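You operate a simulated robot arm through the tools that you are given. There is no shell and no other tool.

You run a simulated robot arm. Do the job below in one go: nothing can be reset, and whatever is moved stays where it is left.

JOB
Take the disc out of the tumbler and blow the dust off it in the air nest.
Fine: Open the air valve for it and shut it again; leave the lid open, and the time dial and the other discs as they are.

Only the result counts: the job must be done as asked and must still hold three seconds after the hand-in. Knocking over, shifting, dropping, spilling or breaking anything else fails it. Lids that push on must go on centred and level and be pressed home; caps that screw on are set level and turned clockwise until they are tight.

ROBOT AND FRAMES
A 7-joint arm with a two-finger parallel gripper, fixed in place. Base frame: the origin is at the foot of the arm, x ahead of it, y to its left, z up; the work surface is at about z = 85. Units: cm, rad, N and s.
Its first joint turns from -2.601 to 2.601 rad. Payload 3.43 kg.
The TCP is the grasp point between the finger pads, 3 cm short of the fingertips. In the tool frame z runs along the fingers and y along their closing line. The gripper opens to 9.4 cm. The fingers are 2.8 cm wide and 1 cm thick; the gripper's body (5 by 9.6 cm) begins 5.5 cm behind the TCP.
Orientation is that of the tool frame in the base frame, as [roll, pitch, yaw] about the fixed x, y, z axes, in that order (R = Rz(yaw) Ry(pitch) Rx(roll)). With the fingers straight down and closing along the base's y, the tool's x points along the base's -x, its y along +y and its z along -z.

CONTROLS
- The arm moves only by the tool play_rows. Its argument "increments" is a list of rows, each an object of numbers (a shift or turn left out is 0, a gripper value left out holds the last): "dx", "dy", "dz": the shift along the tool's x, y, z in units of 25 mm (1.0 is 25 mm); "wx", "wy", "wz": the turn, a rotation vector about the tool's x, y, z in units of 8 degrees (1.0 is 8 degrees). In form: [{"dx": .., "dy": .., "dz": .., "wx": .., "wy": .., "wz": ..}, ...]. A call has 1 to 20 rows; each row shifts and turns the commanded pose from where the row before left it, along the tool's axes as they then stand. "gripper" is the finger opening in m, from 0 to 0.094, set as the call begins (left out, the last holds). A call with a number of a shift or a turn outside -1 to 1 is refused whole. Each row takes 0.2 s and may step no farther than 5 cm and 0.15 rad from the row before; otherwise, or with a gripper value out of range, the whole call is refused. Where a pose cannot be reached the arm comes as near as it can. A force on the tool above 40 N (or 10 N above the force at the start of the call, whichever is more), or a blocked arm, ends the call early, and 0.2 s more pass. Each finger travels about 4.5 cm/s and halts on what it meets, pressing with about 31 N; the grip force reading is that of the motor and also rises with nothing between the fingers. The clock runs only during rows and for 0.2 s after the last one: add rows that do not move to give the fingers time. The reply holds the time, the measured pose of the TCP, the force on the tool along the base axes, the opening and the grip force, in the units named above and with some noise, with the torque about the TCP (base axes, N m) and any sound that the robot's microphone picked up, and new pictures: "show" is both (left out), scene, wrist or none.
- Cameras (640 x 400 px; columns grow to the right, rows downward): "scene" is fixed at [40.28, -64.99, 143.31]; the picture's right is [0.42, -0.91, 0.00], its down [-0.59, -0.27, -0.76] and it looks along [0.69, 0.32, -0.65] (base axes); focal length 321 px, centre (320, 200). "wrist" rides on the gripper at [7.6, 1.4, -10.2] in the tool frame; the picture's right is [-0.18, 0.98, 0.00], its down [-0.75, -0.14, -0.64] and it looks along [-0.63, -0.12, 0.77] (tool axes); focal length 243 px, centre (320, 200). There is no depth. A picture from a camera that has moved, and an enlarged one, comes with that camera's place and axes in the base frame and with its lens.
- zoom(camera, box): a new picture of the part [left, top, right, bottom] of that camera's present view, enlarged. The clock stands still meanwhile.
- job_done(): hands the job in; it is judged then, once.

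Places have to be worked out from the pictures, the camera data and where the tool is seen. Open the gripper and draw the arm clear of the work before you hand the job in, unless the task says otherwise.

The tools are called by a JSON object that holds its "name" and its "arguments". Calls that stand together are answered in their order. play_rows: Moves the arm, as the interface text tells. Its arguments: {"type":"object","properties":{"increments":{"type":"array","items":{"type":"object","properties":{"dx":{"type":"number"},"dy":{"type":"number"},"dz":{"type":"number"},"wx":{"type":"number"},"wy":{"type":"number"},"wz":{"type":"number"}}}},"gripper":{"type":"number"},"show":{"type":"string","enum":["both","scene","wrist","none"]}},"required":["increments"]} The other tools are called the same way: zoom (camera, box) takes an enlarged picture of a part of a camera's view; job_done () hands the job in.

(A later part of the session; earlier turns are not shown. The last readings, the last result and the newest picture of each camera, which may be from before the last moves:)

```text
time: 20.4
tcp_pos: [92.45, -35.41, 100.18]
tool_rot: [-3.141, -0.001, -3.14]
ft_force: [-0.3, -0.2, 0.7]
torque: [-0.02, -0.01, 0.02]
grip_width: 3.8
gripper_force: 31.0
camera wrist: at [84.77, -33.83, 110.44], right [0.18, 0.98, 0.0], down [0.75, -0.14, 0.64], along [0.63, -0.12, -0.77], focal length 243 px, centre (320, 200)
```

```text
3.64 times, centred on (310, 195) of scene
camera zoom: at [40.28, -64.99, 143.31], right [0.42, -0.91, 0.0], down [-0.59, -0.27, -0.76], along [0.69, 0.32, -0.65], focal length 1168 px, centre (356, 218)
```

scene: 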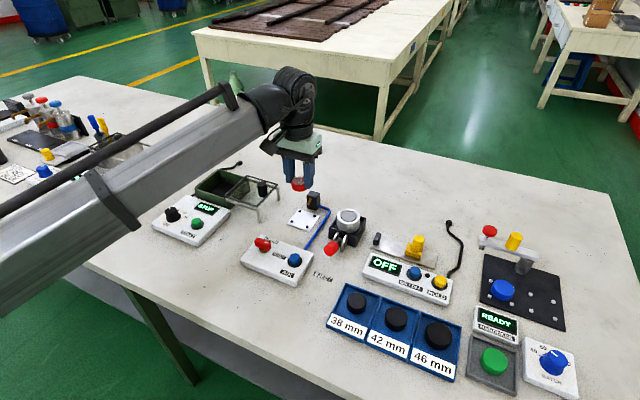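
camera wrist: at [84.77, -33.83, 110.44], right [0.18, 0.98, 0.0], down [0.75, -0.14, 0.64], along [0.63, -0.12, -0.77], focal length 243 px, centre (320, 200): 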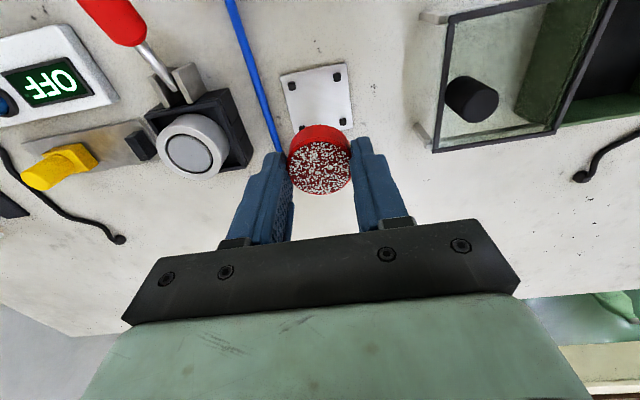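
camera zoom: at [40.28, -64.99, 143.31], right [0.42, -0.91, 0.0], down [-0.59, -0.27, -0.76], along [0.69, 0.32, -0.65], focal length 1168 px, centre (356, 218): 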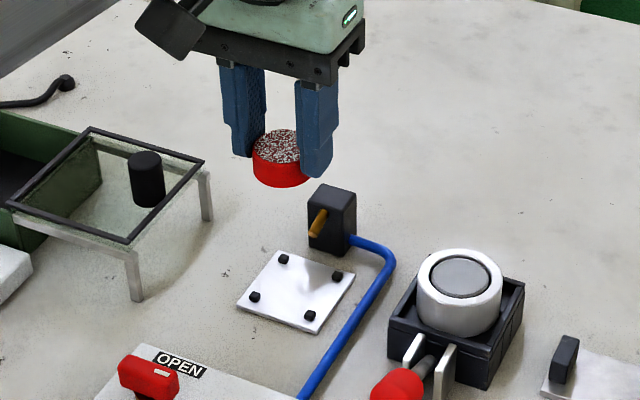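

Using the pins in this view, the nest centre is at about (92.65, -35.5); the disc centre is about (92.3, -35.35). I shift the 3-4 mm and descend to about z 93 for another check.

{"name": "play_rows", "arguments": {"increments": [{"dx": -0.14, "dy": -0.06, "dz": 0.5}, {"dz": 0.6}, {"dz": 0.6}, {"dz": 0.6}, {"dz": 0.5}, {}], "show": "both"}}

{"name": "zoom", "arguments": {"camera": "wrist", "box": [200, 20, 460, 220]}}

{"name": "zoom", "arguments": {"camera": "scene", "box": [270, 160, 370, 250]}}

```text
time: 21.8
tcp_pos: [92.83, -35.37, 93.21]
tool_rot: [3.141, 0.0, 3.14]
ft_force: [-0.5, 0.0, -1.8]
torque: [0.0, 0.01, 0.04]
grip_width: 3.78
gripper_force: 31.0
camera wrist: at [85.16, -33.97, 103.48], right [0.18, 0.98, 0.0], down [0.75, -0.14, 0.64], along [0.63, -0.12, -0.77], focal length 243 px, centre (320, 200)
```

scene: 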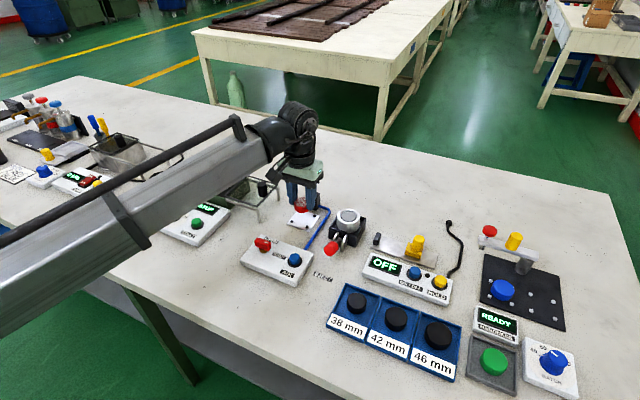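
wrist: 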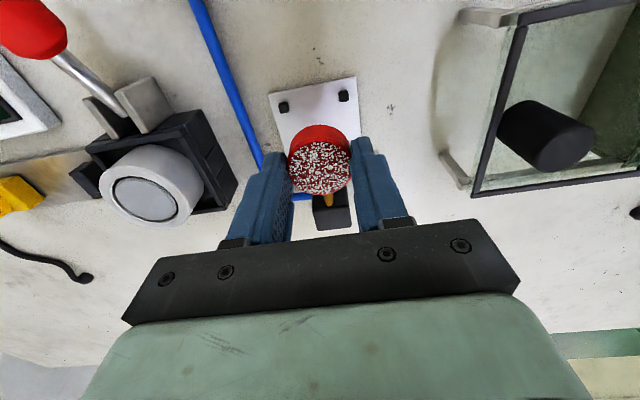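

```text
2.00 times, centred on (330, 120) of wrist
camera zoom: at [85.16, -33.97, 103.48], right [0.18, 0.98, 0.0], down [0.75, -0.14, 0.64], along [0.63, -0.12, -0.77], focal length 485 px, centre (300, 360)
```

zoom: 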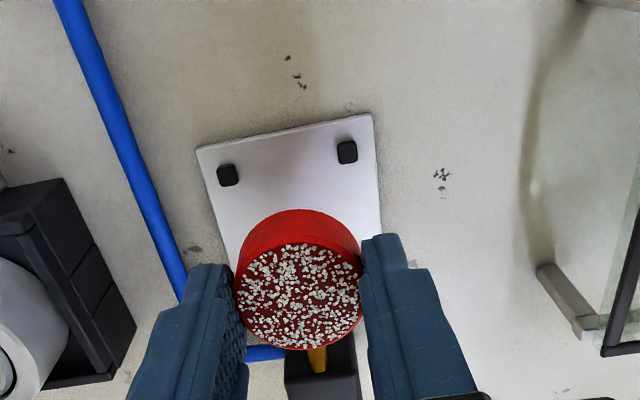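

```text
4.44 times, centred on (320, 205) of scene
camera zoom: at [40.28, -64.99, 143.31], right [0.42, -0.91, 0.0], down [-0.59, -0.27, -0.76], along [0.69, 0.32, -0.65], focal length 1427 px, centre (320, 178)
```

zoom: 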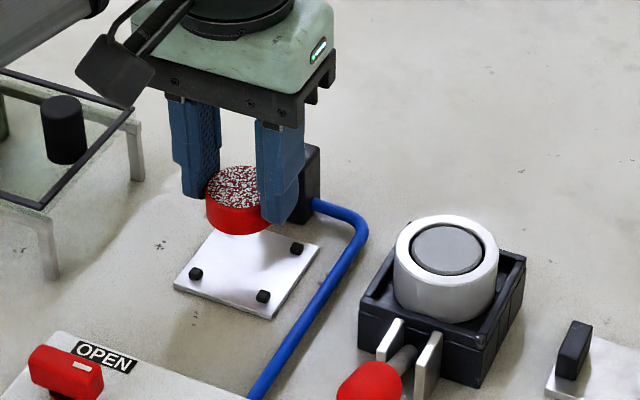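

Aligned: disc centre about (92.68, -35.44) against nest centre (92.63, -35.48). I trim 1 mm so the fingers sit centrally between the pins and go down to about z 90.2.

{"name": "play_rows", "arguments": {"increments": [{"dx": 0.04, "dz": 0.4}, {"dz": 0.4}, {"dz": 0.3}, {"dz": 0.1}, {}], "show": "both"}}

{"name": "zoom", "arguments": {"camera": "wrist", "box": [220, 60, 440, 240]}}

{"name": "zoom", "arguments": {"camera": "scene", "box": [280, 170, 350, 240]}}

```text
time: 23.0
tcp_pos: [92.7, -35.27, 90.29]
tool_rot: [-3.141, -0.001, 3.142]
ft_force: [-0.2, -0.2, 1.1]
torque: [-0.02, -0.01, -0.01]
grip_width: 3.81
gripper_force: 30.9
camera wrist: at [85.02, -33.96, 100.52], right [0.18, 0.98, 0.0], down [0.75, -0.14, 0.64], along [0.63, -0.12, -0.77], focal length 243 px, centre (320, 200)
```

scene: 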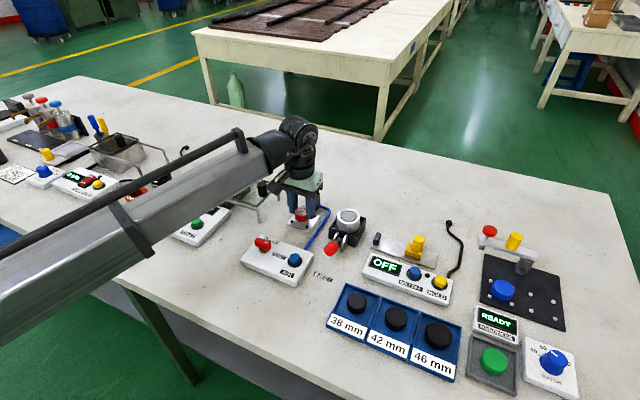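
wrist: 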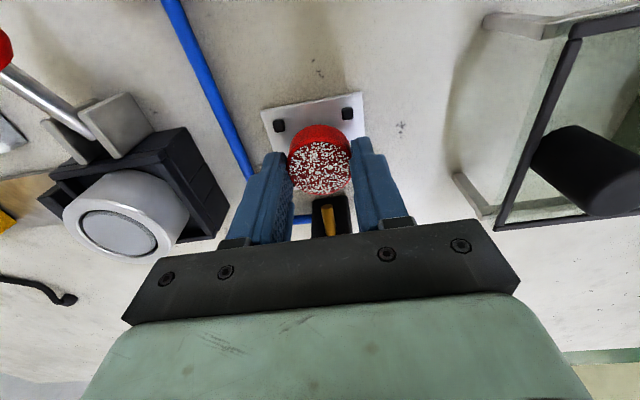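

```text
2.22 times, centred on (330, 150) of wrist
camera zoom: at [85.02, -33.96, 100.52], right [0.18, 0.98, 0.0], down [0.75, -0.14, 0.64], along [0.63, -0.12, -0.77], focal length 539 px, centre (298, 311)
```

zoom: 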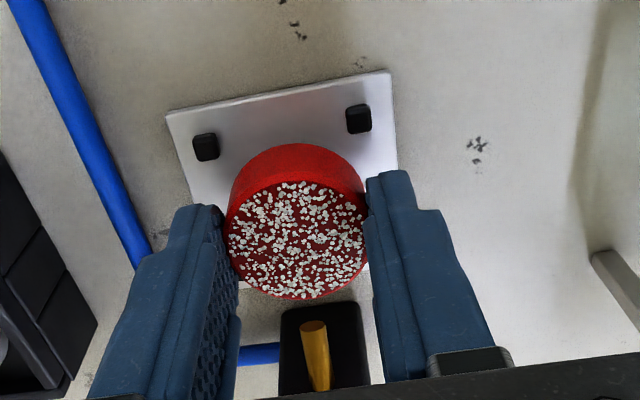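

```text
5.71 times, centred on (315, 205) of scene
camera zoom: at [40.28, -64.99, 143.31], right [0.42, -0.91, 0.0], down [-0.59, -0.27, -0.76], along [0.69, 0.32, -0.65], focal length 1835 px, centre (349, 171)
```

zoom: 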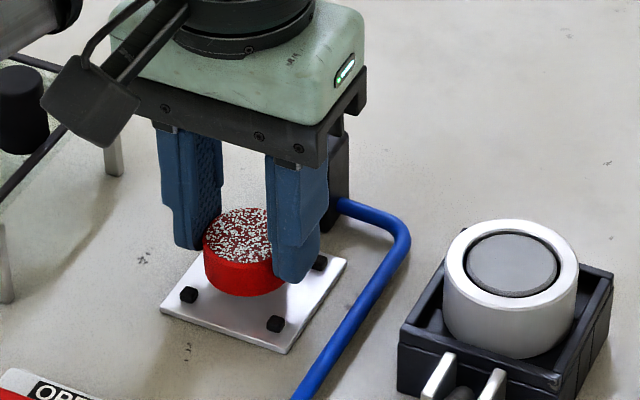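

Well placed between the pins. I lower in small steps watching for contact force.

{"name": "play_rows", "arguments": {"increments": [{"dz": 0.08}, {"dz": 0.08}, {"dz": 0.06}, {}], "show": "none"}}

{"name": "zoom", "arguments": {"camera": "scene", "box": [280, 170, 350, 240]}}

```text
time: 24.0
tcp_pos: [92.73, -35.3, 89.72]
tool_rot: [3.14, 0.001, -3.141]
ft_force: [-0.3, -0.2, 0.1]
torque: [0.03, -0.02, -0.04]
grip_width: 3.77
gripper_force: 31.0
```

```text
5.71 times, centred on (315, 205) of scene
camera zoom: at [40.28, -64.99, 143.31], right [0.42, -0.91, 0.0], down [-0.59, -0.27, -0.76], along [0.69, 0.32, -0.65], focal length 1835 px, centre (349, 171)
```

zoom: 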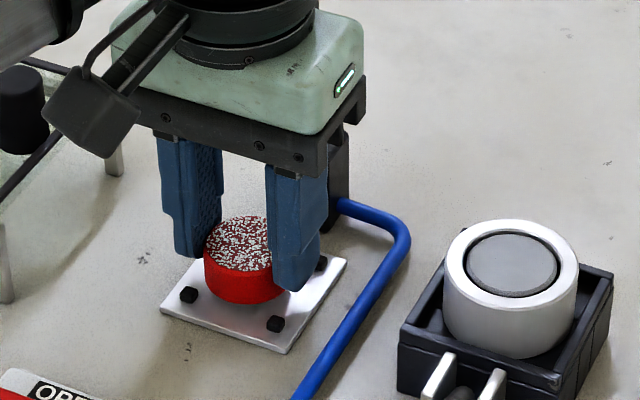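

No contact yet. I keep lowering in 1-1.5 mm steps.

{"name": "play_rows", "arguments": {"increments": [{"dz": 0.05}, {"dz": 0.05}, {}], "show": "none"}}

{"name": "zoom", "arguments": {"camera": "scene", "box": [280, 170, 350, 240]}}

```text
time: 24.8
tcp_pos: [92.62, -35.43, 89.44]
tool_rot: [-3.14, 0.0, -3.141]
ft_force: [0.4, 0.5, -0.1]
torque: [-0.01, 0.0, -0.02]
grip_width: 3.79
gripper_force: 31.5
```

```text
5.71 times, centred on (315, 205) of scene
camera zoom: at [40.28, -64.99, 143.31], right [0.42, -0.91, 0.0], down [-0.59, -0.27, -0.76], along [0.69, 0.32, -0.65], focal length 1835 px, centre (349, 171)
```

zoom: 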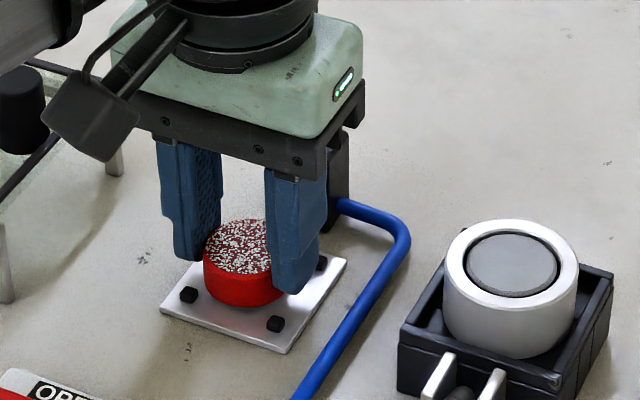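

{"name": "play_rows", "arguments": {"increments": [{"dz": 0.05}, {"dz": 0.05}, {}], "show": "none"}}

{"name": "zoom", "arguments": {"camera": "scene", "box": [280, 170, 350, 240]}}

{"name": "zoom", "arguments": {"camera": "wrist", "box": [220, 60, 440, 240]}}

```text
time: 25.6
tcp_pos: [92.7, -35.4, 89.26]
tool_rot: [-3.142, 0.001, 3.14]
ft_force: [0.0, 0.0, 0.1]
torque: [-0.01, 0.01, 0.0]
grip_width: 3.82
gripper_force: 30.9
```

```text
5.71 times, centred on (315, 205) of scene
camera zoom: at [40.28, -64.99, 143.31], right [0.42, -0.91, 0.0], down [-0.59, -0.27, -0.76], along [0.69, 0.32, -0.65], focal length 1835 px, centre (349, 171)
```

zoom: 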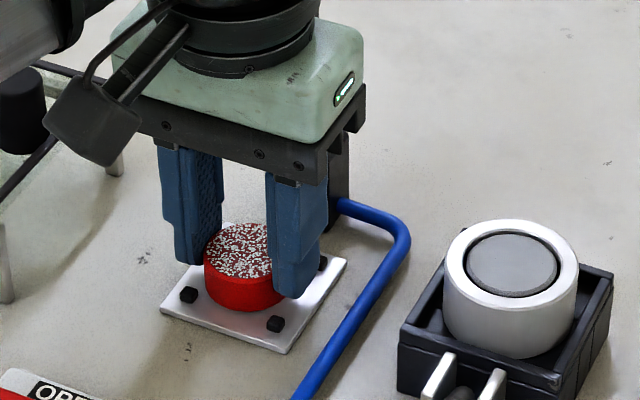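

```text
2.22 times, centred on (330, 150) of wrist
camera zoom: at [85.08, -33.9, 99.54], right [0.18, 0.98, 0.0], down [0.75, -0.14, 0.64], along [0.63, -0.12, -0.77], focal length 539 px, centre (298, 311)
```

zoom: 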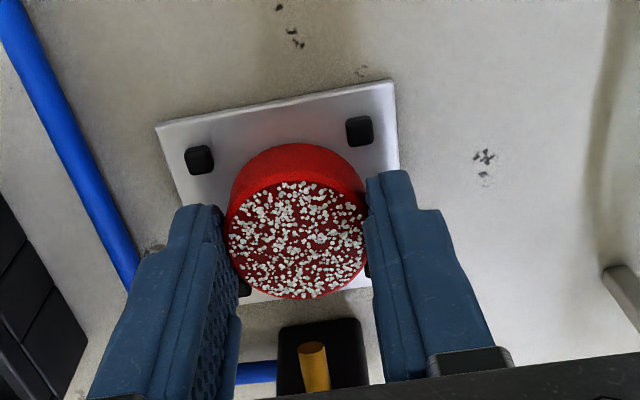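

Still no force; the gap looks nearly closed. I continue with ~1 mm steps.

{"name": "play_rows", "arguments": {"increments": [{"dz": 0.05}, {}], "show": "none"}}

{"name": "play_rows", "arguments": {"increments": [{"dz": 0.05}, {}], "show": "none"}}

{"name": "zoom", "arguments": {"camera": "scene", "box": [290, 185, 340, 230]}}

```text
time: 26.2
tcp_pos: [92.78, -35.42, 89.08]
tool_rot: [3.14, 0.0, -3.141]
ft_force: [-0.7, 0.9, 4.2]
torque: [0.08, 0.0, 0.02]
grip_width: 3.77
gripper_force: 31.2
```

```text
time: 26.8
tcp_pos: [92.87, -35.32, 89.28]
tool_rot: [-3.14, 0.002, 3.141]
ft_force: [0.8, -0.3, 16.2]
torque: [-0.03, -0.03, 0.04]
grip_width: 3.81
gripper_force: 30.7
```

```text
8.89 times, centred on (315, 208) of scene
camera zoom: at [40.28, -64.99, 143.31], right [0.42, -0.91, 0.0], down [-0.59, -0.27, -0.76], along [0.69, 0.32, -0.65], focal length 2855 px, centre (364, 133)
```

zoom: 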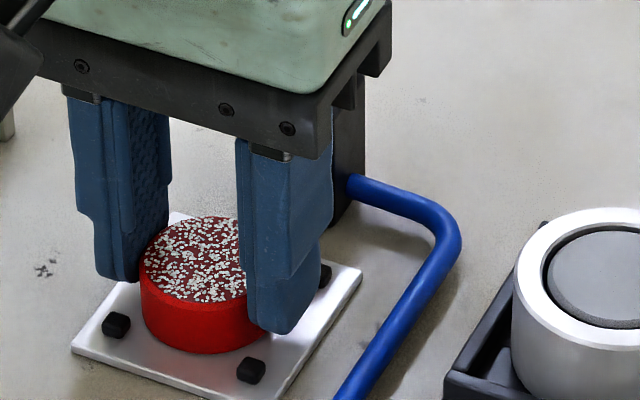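

Contact at 16 N — the disc sits on the plate. I ease 1 mm up to relieve the load and open the fingers to 5 cm.

{"name": "play_rows", "arguments": {"increments": [{"dz": -0.05}, {}], "show": "none"}}

{"name": "play_rows", "arguments": {"increments": [{}, {}, {}], "gripper": 0.05, "show": "none"}}

{"name": "zoom", "arguments": {"camera": "scene", "box": [280, 170, 350, 240]}}

{"name": "zoom", "arguments": {"camera": "wrist", "box": [220, 60, 440, 240]}}

```text
time: 27.4
tcp_pos: [92.86, -35.43, 89.16]
tool_rot: [3.141, 0.0, 3.139]
ft_force: [1.9, -1.6, 13.6]
torque: [-0.07, -0.13, 0.0]
grip_width: 3.82
gripper_force: 30.7
```

```text
time: 28.2
tcp_pos: [92.68, -35.35, 89.07]
tool_rot: [-3.141, 0.001, 3.141]
ft_force: [0.0, 0.6, 0.4]
torque: [-0.01, -0.02, 0.0]
grip_width: 5.0
gripper_force: 0.1
```

```text
5.71 times, centred on (315, 205) of scene
camera zoom: at [40.28, -64.99, 143.31], right [0.42, -0.91, 0.0], down [-0.59, -0.27, -0.76], along [0.69, 0.32, -0.65], focal length 1835 px, centre (349, 171)
```

zoom: 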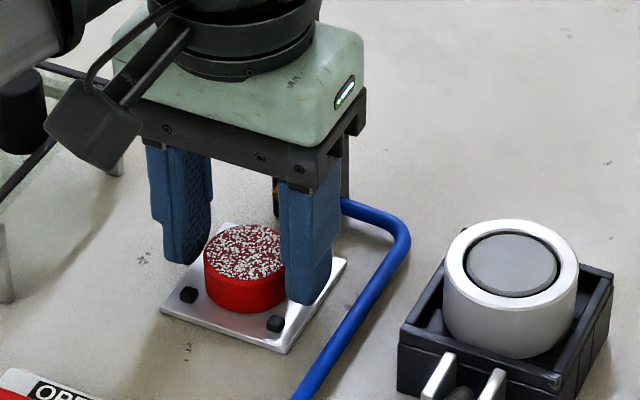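

```text
2.22 times, centred on (330, 150) of wrist
camera zoom: at [85.06, -33.93, 99.38], right [0.18, 0.98, 0.0], down [0.75, -0.14, 0.64], along [0.63, -0.12, -0.77], focal length 539 px, centre (298, 311)
```

zoom: 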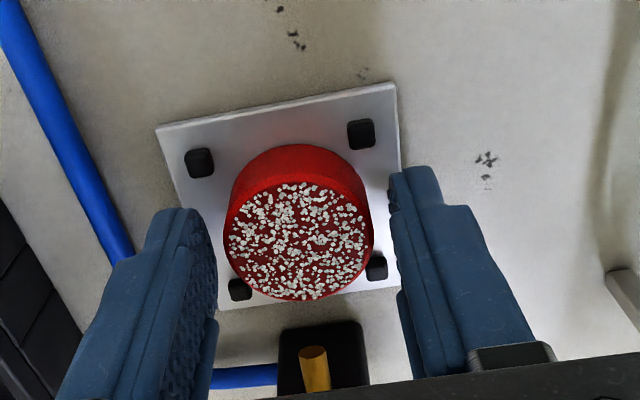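

The disc stands flat inside the four pins, fingers clear. I rise straight up.

{"name": "play_rows", "arguments": {"increments": [{"dz": -0.4}, {"dz": -0.8}, {"dz": -1}, {"dz": -1}, {"dz": -1}, {}], "gripper": 0.05, "show": "both"}}

{"name": "zoom", "arguments": {"camera": "wrist", "box": [220, 40, 440, 220]}}

{"name": "zoom", "arguments": {"camera": "scene", "box": [240, 170, 360, 290]}}

```text
time: 29.6
tcp_pos: [92.68, -35.61, 99.65]
tool_rot: [-3.14, -0.002, -3.141]
ft_force: [0.3, -0.1, 0.0]
torque: [-0.01, 0.02, 0.0]
grip_width: 4.99
gripper_force: 0.0
camera wrist: at [85.08, -34.07, 109.86], right [0.18, 0.98, 0.0], down [0.75, -0.14, 0.64], along [0.63, -0.12, -0.77], focal length 243 px, centre (320, 200)
```

scene: 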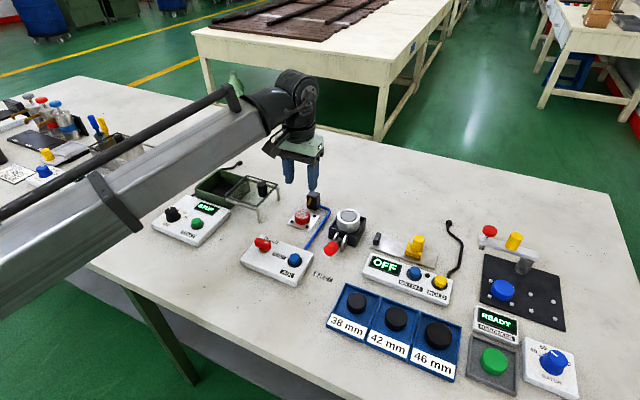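
wrist: 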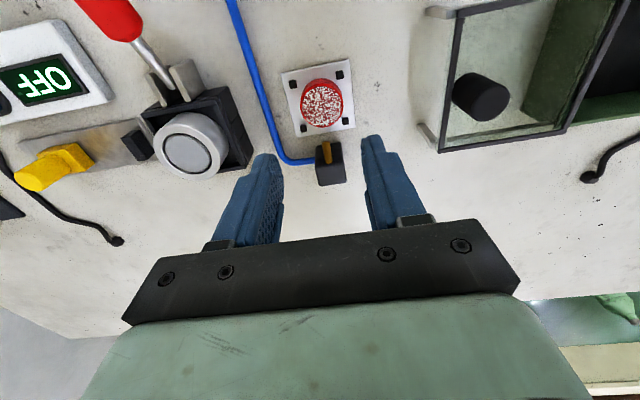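

```text
2.22 times, centred on (330, 130) of wrist
camera zoom: at [85.08, -34.07, 109.86], right [0.18, 0.98, 0.0], down [0.75, -0.14, 0.64], along [0.63, -0.12, -0.77], focal length 539 px, centre (298, 356)
```

zoom: 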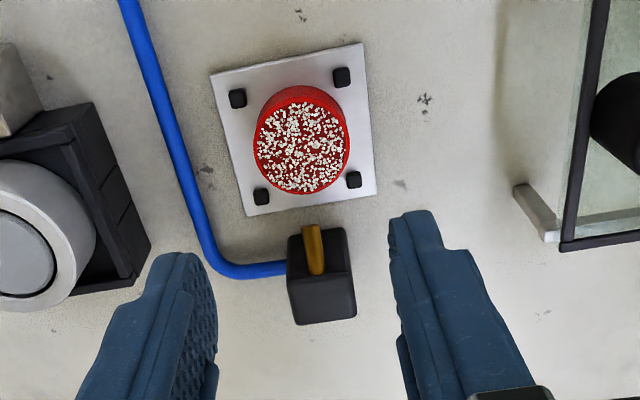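

```text
3.33 times, centred on (300, 230) of scene
camera zoom: at [40.28, -64.99, 143.31], right [0.42, -0.91, 0.0], down [-0.59, -0.27, -0.76], along [0.69, 0.32, -0.65], focal length 1071 px, centre (387, 100)
```

zoom: 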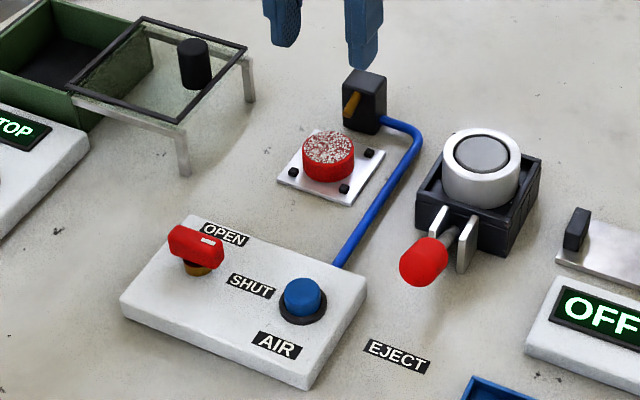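

The disc sits squarely in the nest. Next is the valve: I move above the red handle (about (78, -33.4)) at a safe height to measure it with the wrist camera.

{"name": "play_rows", "arguments": {"increments": [{"dx": 0.84, "dy": 0.13, "dz": -0.1}, {"dx": 0.84, "dy": 0.13, "dz": -0.1}, {"dx": 0.84, "dy": 0.13}, {"dx": 0.84, "dy": 0.13}, {"dx": 0.84, "dy": 0.13}, {"dx": 0.84, "dy": 0.13}, {"dx": 0.84, "dy": 0.13}, {}], "gripper": 0.05, "show": "both"}}

{"name": "zoom", "arguments": {"camera": "wrist", "box": [200, 20, 460, 220]}}

```text
time: 31.4
tcp_pos: [77.98, -33.26, 100.0]
tool_rot: [3.141, 0.0, -3.141]
ft_force: [-0.6, -1.3, -0.9]
torque: [-0.01, -0.02, 0.01]
grip_width: 5.01
gripper_force: 0.0
camera wrist: at [70.29, -31.76, 110.38], right [0.18, 0.98, 0.0], down [0.75, -0.14, 0.64], along [0.63, -0.12, -0.77], focal length 243 px, centre (320, 200)
```

scene: 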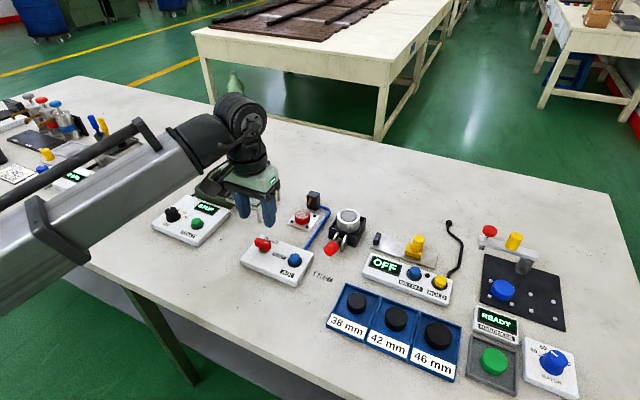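
wrist: 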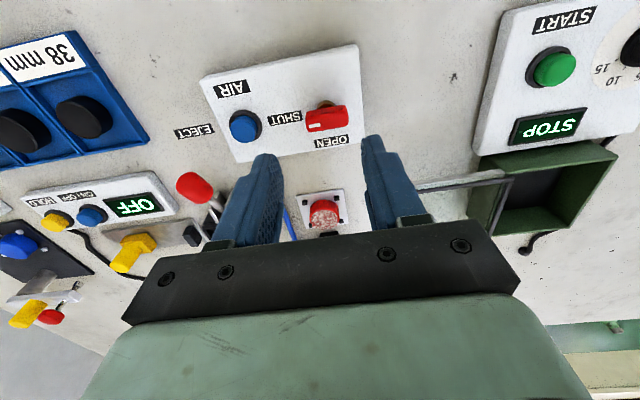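

```text
2.00 times, centred on (330, 120) of wrist
camera zoom: at [70.29, -31.76, 110.38], right [0.18, 0.98, 0.0], down [0.75, -0.14, 0.64], along [0.63, -0.12, -0.77], focal length 485 px, centre (300, 360)
```

zoom: 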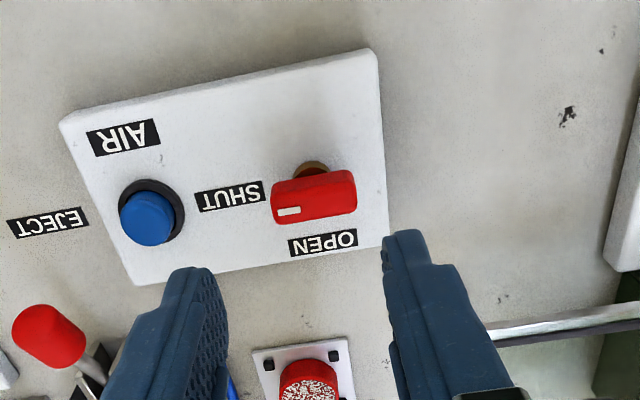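

{"name": "zoom", "arguments": {"camera": "wrist", "box": [290, 85, 390, 155]}}

{"name": "zoom", "arguments": {"camera": "scene", "box": [245, 225, 295, 265]}}

```text
5.71 times, centred on (340, 120) of wrist
camera zoom: at [70.29, -31.76, 110.38], right [0.18, 0.98, 0.0], down [0.75, -0.14, 0.64], along [0.63, -0.12, -0.77], focal length 1386 px, centre (206, 657)
```

zoom: 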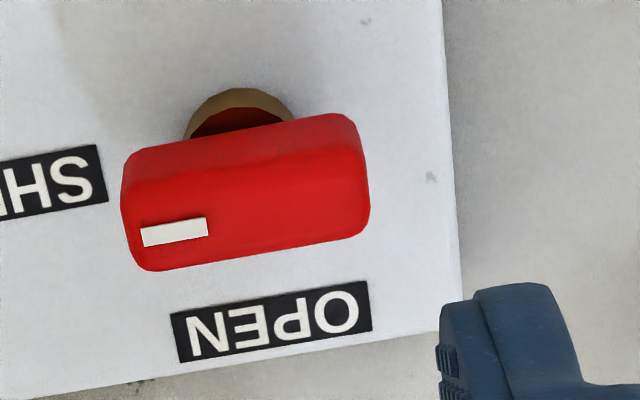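

```text
10.00 times, centred on (270, 245) of scene
camera zoom: at [40.28, -64.99, 143.31], right [0.42, -0.91, 0.0], down [-0.59, -0.27, -0.76], along [0.69, 0.32, -0.65], focal length 3212 px, centre (820, -250)
```

zoom: 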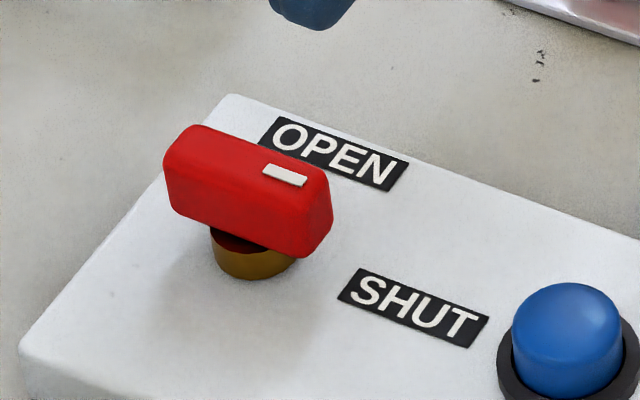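

The handle measures about 3.6 cm long along y, centred near (78.3, -32.7), top near z 90.3. I shift over it and turn the tool -90° about the vertical so the fingers close across the handle.

{"name": "play_rows", "arguments": {"increments": [{"dx": -0.1, "dy": 0.22}, {"wz": 0.9375}, {"wz": 0.9375}, {"wz": 0.9375}, {"wz": 0.9375}, {"wz": 0.9375}, {"wz": 0.9375}, {"wz": 0.9375}, {"wz": 0.9375}, {"wz": 0.9375}, {"wz": 0.9375}, {"wz": 0.9375}, {"wz": 0.9375}, {}], "gripper": 0.05, "show": "both"}}

{"name": "zoom", "arguments": {"camera": "wrist", "box": [200, 20, 460, 220]}}

```text
time: 34.4
tcp_pos: [78.25, -32.52, 100.18]
tool_rot: [-3.141, -0.002, 1.569]
ft_force: [-0.4, 0.5, -0.8]
torque: [0.03, -0.03, -0.01]
grip_width: 5.01
gripper_force: 0.1
camera wrist: at [79.69, -24.93, 110.44], right [0.98, -0.18, 0.0], down [-0.14, -0.75, 0.64], along [-0.12, -0.63, -0.77], focal length 243 px, centre (320, 200)
```

scene: 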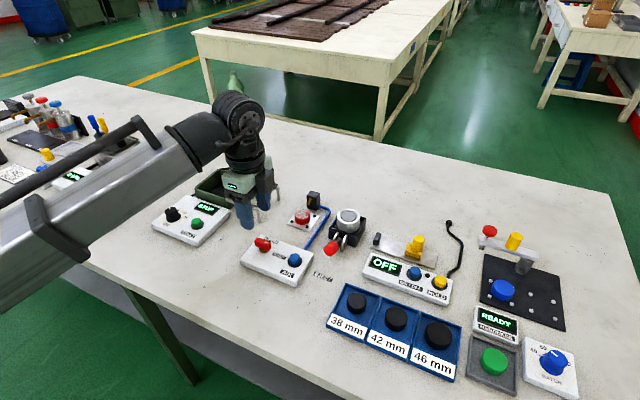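
wrist: 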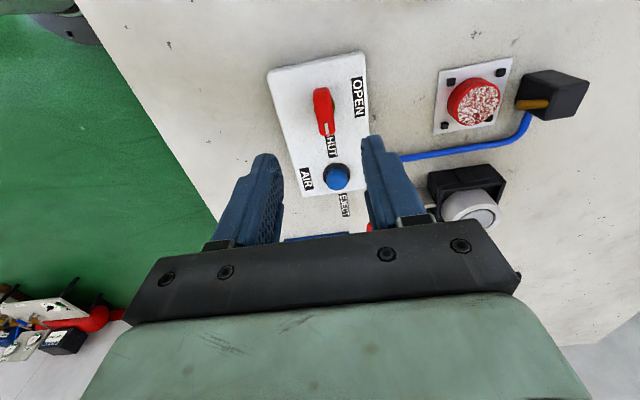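

```text
2.00 times, centred on (330, 120) of wrist
camera zoom: at [79.69, -24.93, 110.44], right [0.98, -0.18, 0.0], down [-0.14, -0.75, 0.64], along [-0.12, -0.63, -0.77], focal length 485 px, centre (300, 360)
```

zoom: 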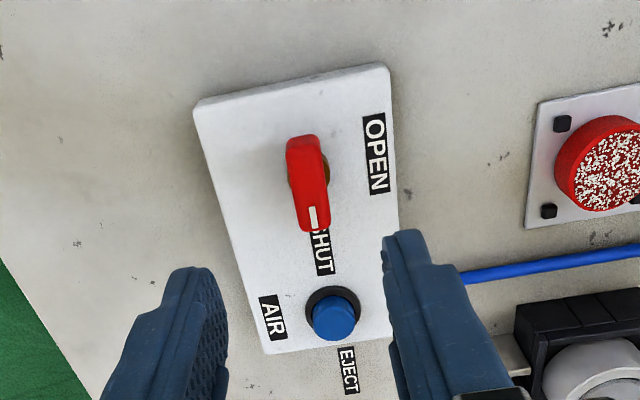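

{"name": "zoom", "arguments": {"camera": "wrist", "box": [280, 70, 380, 140]}}

```text
5.71 times, centred on (330, 105) of wrist
camera zoom: at [79.69, -24.93, 110.44], right [0.98, -0.18, 0.0], down [-0.14, -0.75, 0.64], along [-0.12, -0.63, -0.77], focal length 1386 px, centre (263, 743)
```

zoom: 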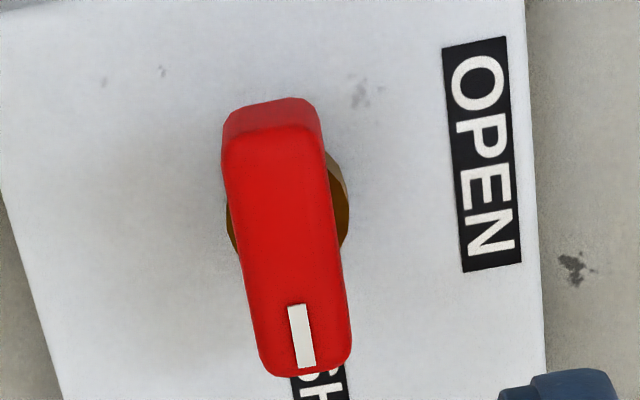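

Combining both views, the handle top centre is about (78.6, -32.65, 89.7), with the panel face near z 87. I shift 3.5 mm and descend to straddle it, tips around z 88.

{"name": "play_rows", "arguments": {"increments": [{"dx": -0.04, "dy": 0.14, "dz": 0.6}, {"dz": 0.8}, {"dz": 0.8}, {"dz": 0.7}, {"dz": 0.5}, {}], "gripper": 0.045, "show": "both"}}

{"name": "zoom", "arguments": {"camera": "wrist", "box": [220, 80, 420, 240]}}

{"name": "zoom", "arguments": {"camera": "scene", "box": [225, 190, 325, 290]}}

```text
time: 35.8
tcp_pos: [78.5, -32.56, 91.65]
tool_rot: [-3.141, -0.001, 1.571]
ft_force: [0.4, 0.0, 0.2]
torque: [-0.01, 0.01, 0.0]
grip_width: 4.49
gripper_force: 0.0
camera wrist: at [79.93, -25.03, 101.91], right [0.98, -0.18, 0.0], down [-0.14, -0.75, 0.64], along [-0.12, -0.63, -0.77], focal length 243 px, centre (320, 200)
```

scene: 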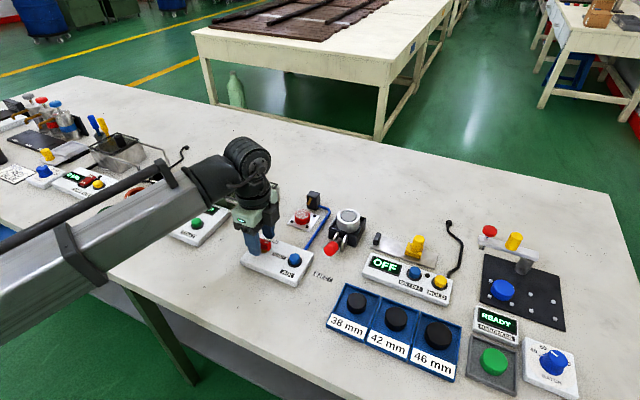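
wrist: 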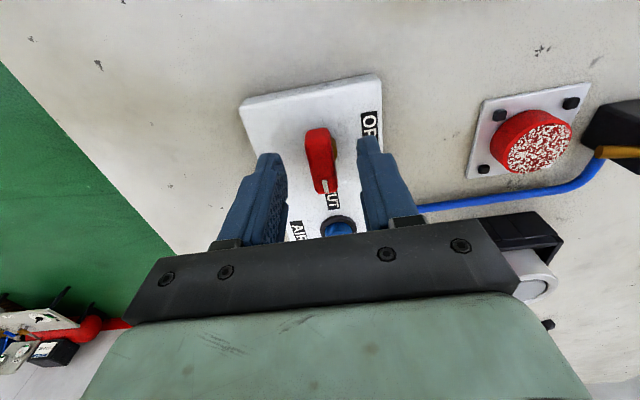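

```text
2.50 times, centred on (320, 160) of wrist
camera zoom: at [79.93, -25.03, 101.91], right [0.98, -0.18, 0.0], down [-0.14, -0.75, 0.64], along [-0.12, -0.63, -0.77], focal length 606 px, centre (320, 300)
```

zoom: 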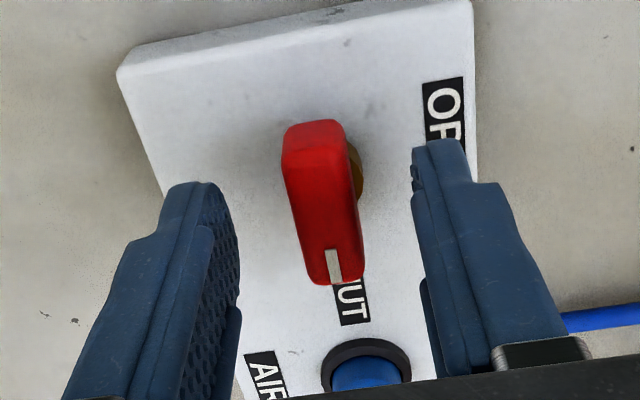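

```text
4.00 times, centred on (275, 240) of scene
camera zoom: at [40.28, -64.99, 143.31], right [0.42, -0.91, 0.0], down [-0.59, -0.27, -0.76], along [0.69, 0.32, -0.65], focal length 1285 px, centre (500, 40)
```

zoom: 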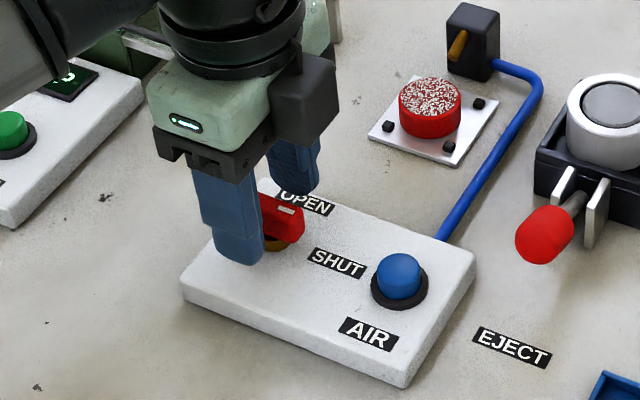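

The fingers straddle the handle well. I lower 7 mm more and close on it.

{"name": "play_rows", "arguments": {"increments": [{"dy": 0.04, "dz": 0.14}, {"dz": 0.14}, {}], "gripper": 0.045, "show": "none"}}

{"name": "play_rows", "arguments": {"increments": [{}, {}, {}, {}, {}], "gripper": 0.008, "show": "both"}}

{"name": "zoom", "arguments": {"camera": "wrist", "box": [220, 80, 420, 240]}}

```text
time: 36.6
tcp_pos: [78.68, -32.71, 90.81]
tool_rot: [-3.14, -0.001, 1.57]
ft_force: [-0.3, -0.7, -0.5]
torque: [0.05, -0.02, 0.0]
grip_width: 4.49
gripper_force: 0.1
```

```text
time: 37.8
tcp_pos: [78.59, -32.67, 91.05]
tool_rot: [3.141, 0.0, 1.571]
ft_force: [-0.6, 0.5, -0.5]
torque: [-0.05, 0.08, 0.02]
grip_width: 1.48
gripper_force: 45.0
camera wrist: at [80.06, -25.06, 101.21], right [0.98, -0.18, 0.0], down [-0.14, -0.75, 0.64], along [-0.12, -0.63, -0.77], focal length 243 px, centre (320, 200)
```

scene: 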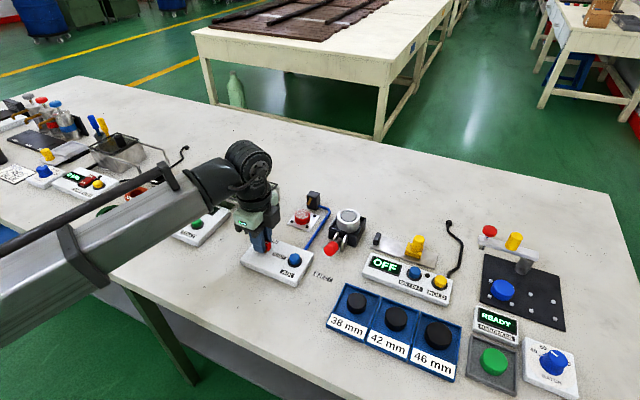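
wrist: 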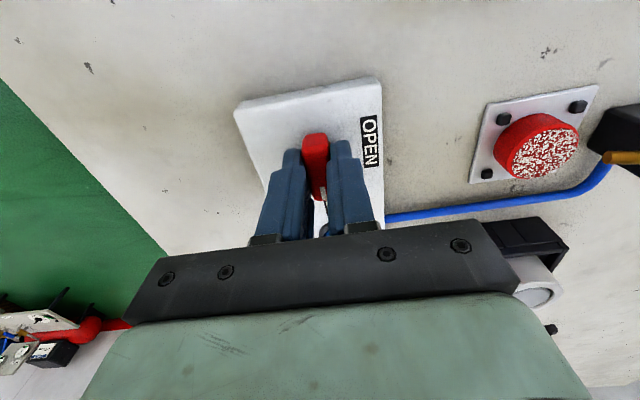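

```text
2.50 times, centred on (320, 160) of wrist
camera zoom: at [80.06, -25.06, 101.21], right [0.98, -0.18, 0.0], down [-0.14, -0.75, 0.64], along [-0.12, -0.63, -0.77], focal length 606 px, centre (320, 300)
```

zoom: 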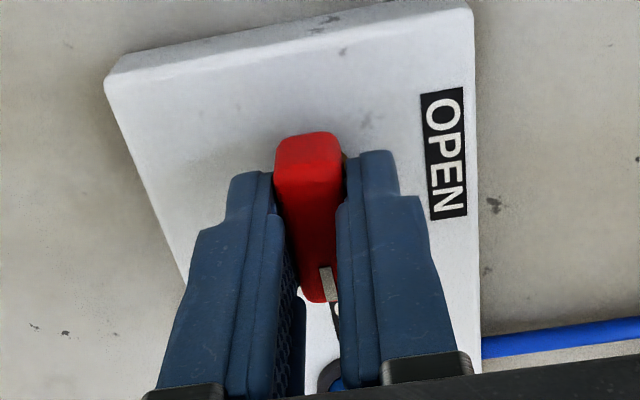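

Gripped (width 1.48). I turn base-counterclockwise (mark from SHUT at -y toward OPEN at +x), first about 30°, reading torque and sound.

{"name": "play_rows", "arguments": {"increments": [{"wz": -0.6}, {"wz": -0.8}, {"wz": -0.8}, {"wz": -0.8}, {"wz": -0.8}, {}], "show": "both"}}

```text
time: 39.2
tcp_pos: [78.6, -32.68, 90.94]
tool_rot: [-3.139, 0.0, 2.104]
ft_force: [-14.8, 3.6, -2.5]
torque: [-1.01, -0.49, 0.01]
grip_width: 1.54
gripper_force: 45.0
camera wrist: at [76.01, -25.4, 101.21], right [0.94, 0.34, 0.0], down [0.26, -0.72, 0.64], along [0.22, -0.6, -0.77], focal length 243 px, centre (320, 200)
```

scene: 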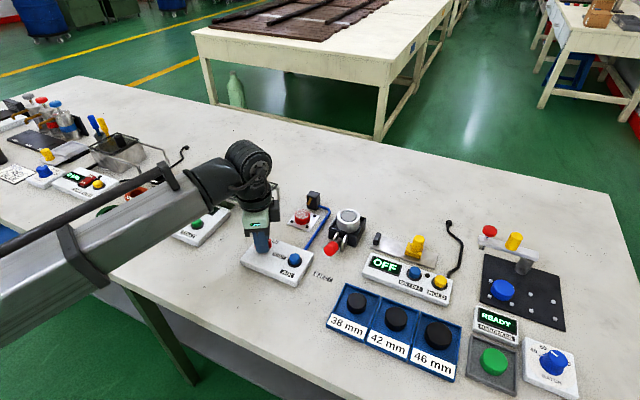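
wrist: 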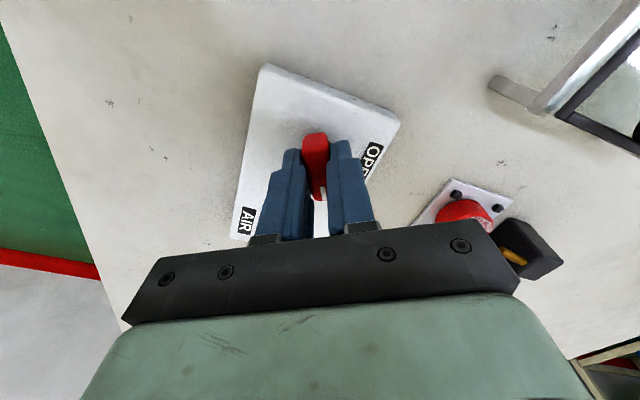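

The handle follows (30° turned); there's ~15 N side load toward -x, so I nudge the tool 1-1.5 mm that way and keep turning.

{"name": "play_rows", "arguments": {"increments": [{"dx": 0.025, "dy": -0.04}, {"wz": -0.8}, {"wz": -0.8}, {"wz": -0.8}, {"wz": -0.8}, {}], "show": "none"}}

```text
time: 40.6
tcp_pos: [78.61, -32.62, 90.97]
tool_rot: [3.141, 0.001, 2.549]
ft_force: [10.6, -5.3, 1.9]
torque: [0.5, 0.77, 0.03]
grip_width: 1.49
gripper_force: 45.2
```

Turned 56°, with modest forces. I continue toward 90°.

{"name": "play_rows", "arguments": {"increments": [{"wz": -0.8}, {"wz": -0.8}, {"wz": -0.8}, {"wz": -0.8}, {}], "show": "both"}}

{"name": "zoom", "arguments": {"camera": "wrist", "box": [200, 80, 440, 260]}}

{"name": "zoom", "arguments": {"camera": "scene", "box": [230, 180, 350, 290]}}

```text
time: 41.8
tcp_pos: [78.64, -32.79, 90.99]
tool_rot: [3.141, 0.004, 2.998]
ft_force: [9.6, -6.8, 6.5]
torque: [-0.21, -1.51, 0.02]
grip_width: 1.5
gripper_force: 44.8
camera wrist: at [71.27, -30.18, 101.2], right [0.32, 0.95, 0.0], down [0.72, -0.25, 0.64], along [0.61, -0.21, -0.77], focal length 243 px, centre (320, 200)
```

scene: 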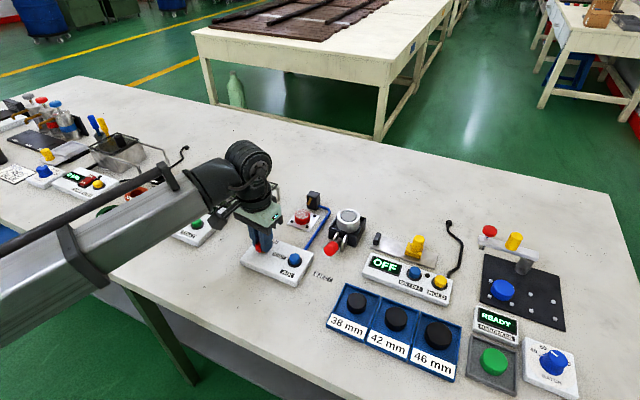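
wrist: 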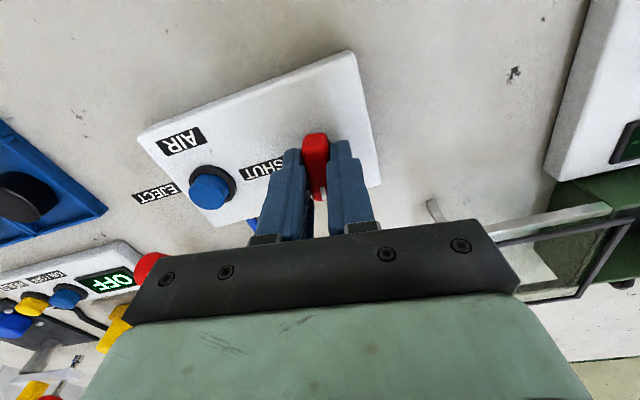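

```text
2.22 times, centred on (320, 170) of wrist
camera zoom: at [71.27, -30.18, 101.2], right [0.32, 0.95, 0.0], down [0.72, -0.25, 0.64], along [0.61, -0.21, -0.77], focal length 539 px, centre (320, 267)
```

zoom: 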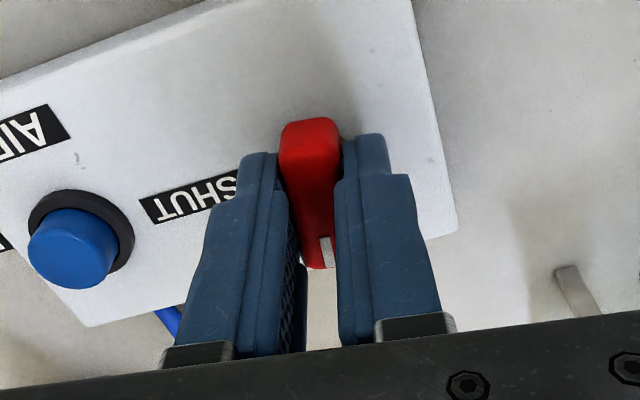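

```text
3.64 times, centred on (290, 235) of scene
camera zoom: at [40.28, -64.99, 143.31], right [0.42, -0.91, 0.0], down [-0.59, -0.27, -0.76], along [0.69, 0.32, -0.65], focal length 1168 px, centre (429, 73)
```

zoom: 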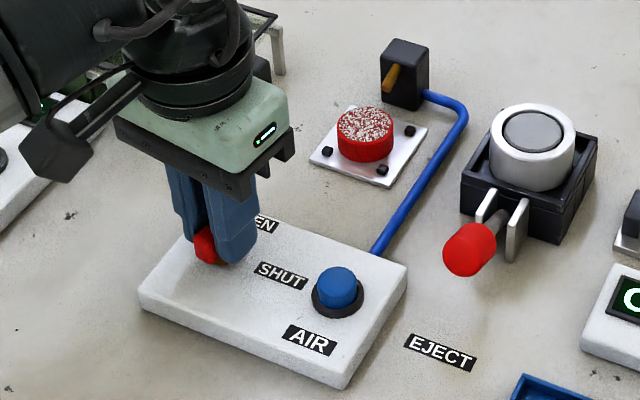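

At 82° now and no hiss yet; I complete the quarter turn to 90°.

{"name": "play_rows", "arguments": {"increments": [{"wz": -0.5}, {"wz": -0.5}, {}, {}], "show": "none"}}

{"name": "zoom", "arguments": {"camera": "scene", "box": [290, 185, 340, 230]}}

```text
time: 42.8
tcp_pos: [78.67, -32.65, 90.91]
tool_rot: [3.141, 0.001, 3.137]
ft_force: [7.8, -6.1, 10.0]
torque: [-0.04, -1.35, 0.03]
grip_width: 1.5
gripper_force: 44.6
```

```text
8.89 times, centred on (315, 208) of scene
camera zoom: at [40.28, -64.99, 143.31], right [0.42, -0.91, 0.0], down [-0.59, -0.27, -0.76], along [0.69, 0.32, -0.65], focal length 2855 px, centre (364, 133)
```

zoom: 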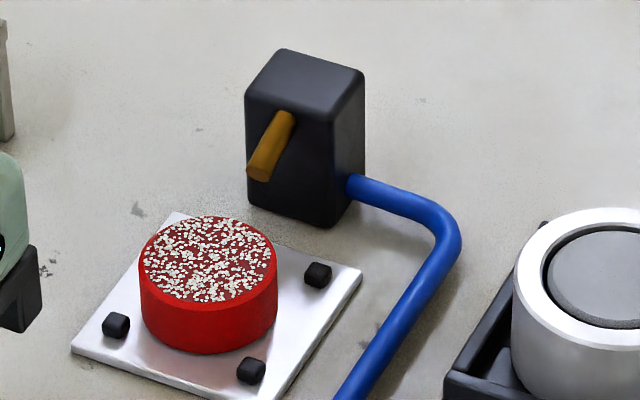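

At 90°, no sound and the dust is still there. I wait a second and look at how the mark aligns with OPEN.

{"name": "play_rows", "arguments": {"increments": [{}, {}, {}, {}, {}], "show": "both"}}

{"name": "zoom", "arguments": {"camera": "wrist", "box": [200, 80, 440, 260]}}

{"name": "zoom", "arguments": {"camera": "scene", "box": [230, 180, 350, 290]}}

```text
time: 44.0
tcp_pos: [78.6, -32.66, 90.87]
tool_rot: [3.142, 0.001, 3.137]
ft_force: [10.6, -3.9, 11.9]
torque: [0.02, -0.71, 0.02]
grip_width: 1.47
gripper_force: 45.1
camera wrist: at [71.01, -31.22, 101.2], right [0.19, 0.98, 0.0], down [0.75, -0.15, 0.64], along [0.63, -0.12, -0.77], focal length 243 px, centre (320, 200)
```

scene: 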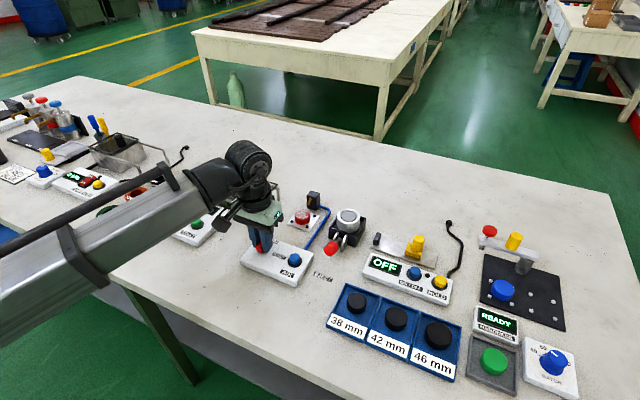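
wrist: 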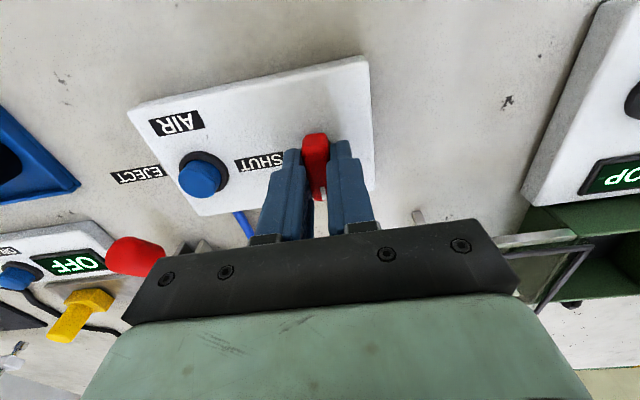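

```text
2.22 times, centred on (320, 170) of wrist
camera zoom: at [71.01, -31.22, 101.2], right [0.19, 0.98, 0.0], down [0.75, -0.15, 0.64], along [0.63, -0.12, -0.77], focal length 539 px, centre (320, 267)
```

zoom: 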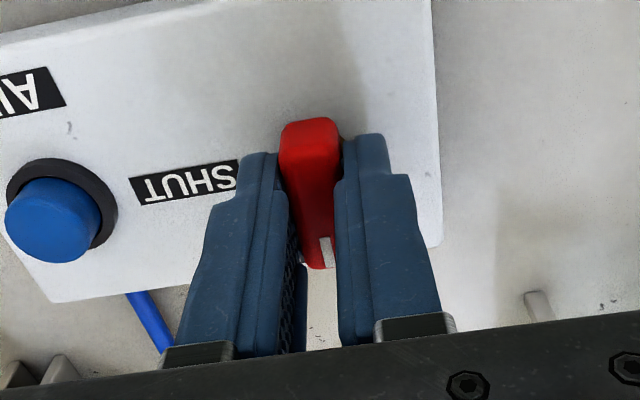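

```text
3.64 times, centred on (290, 235) of scene
camera zoom: at [40.28, -64.99, 143.31], right [0.42, -0.91, 0.0], down [-0.59, -0.27, -0.76], along [0.69, 0.32, -0.65], focal length 1168 px, centre (429, 73)
```

zoom: 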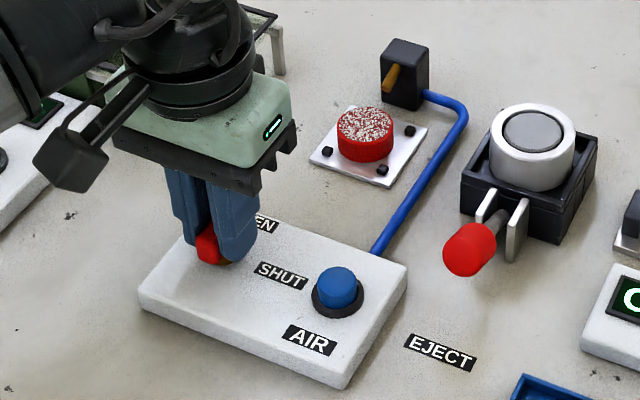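

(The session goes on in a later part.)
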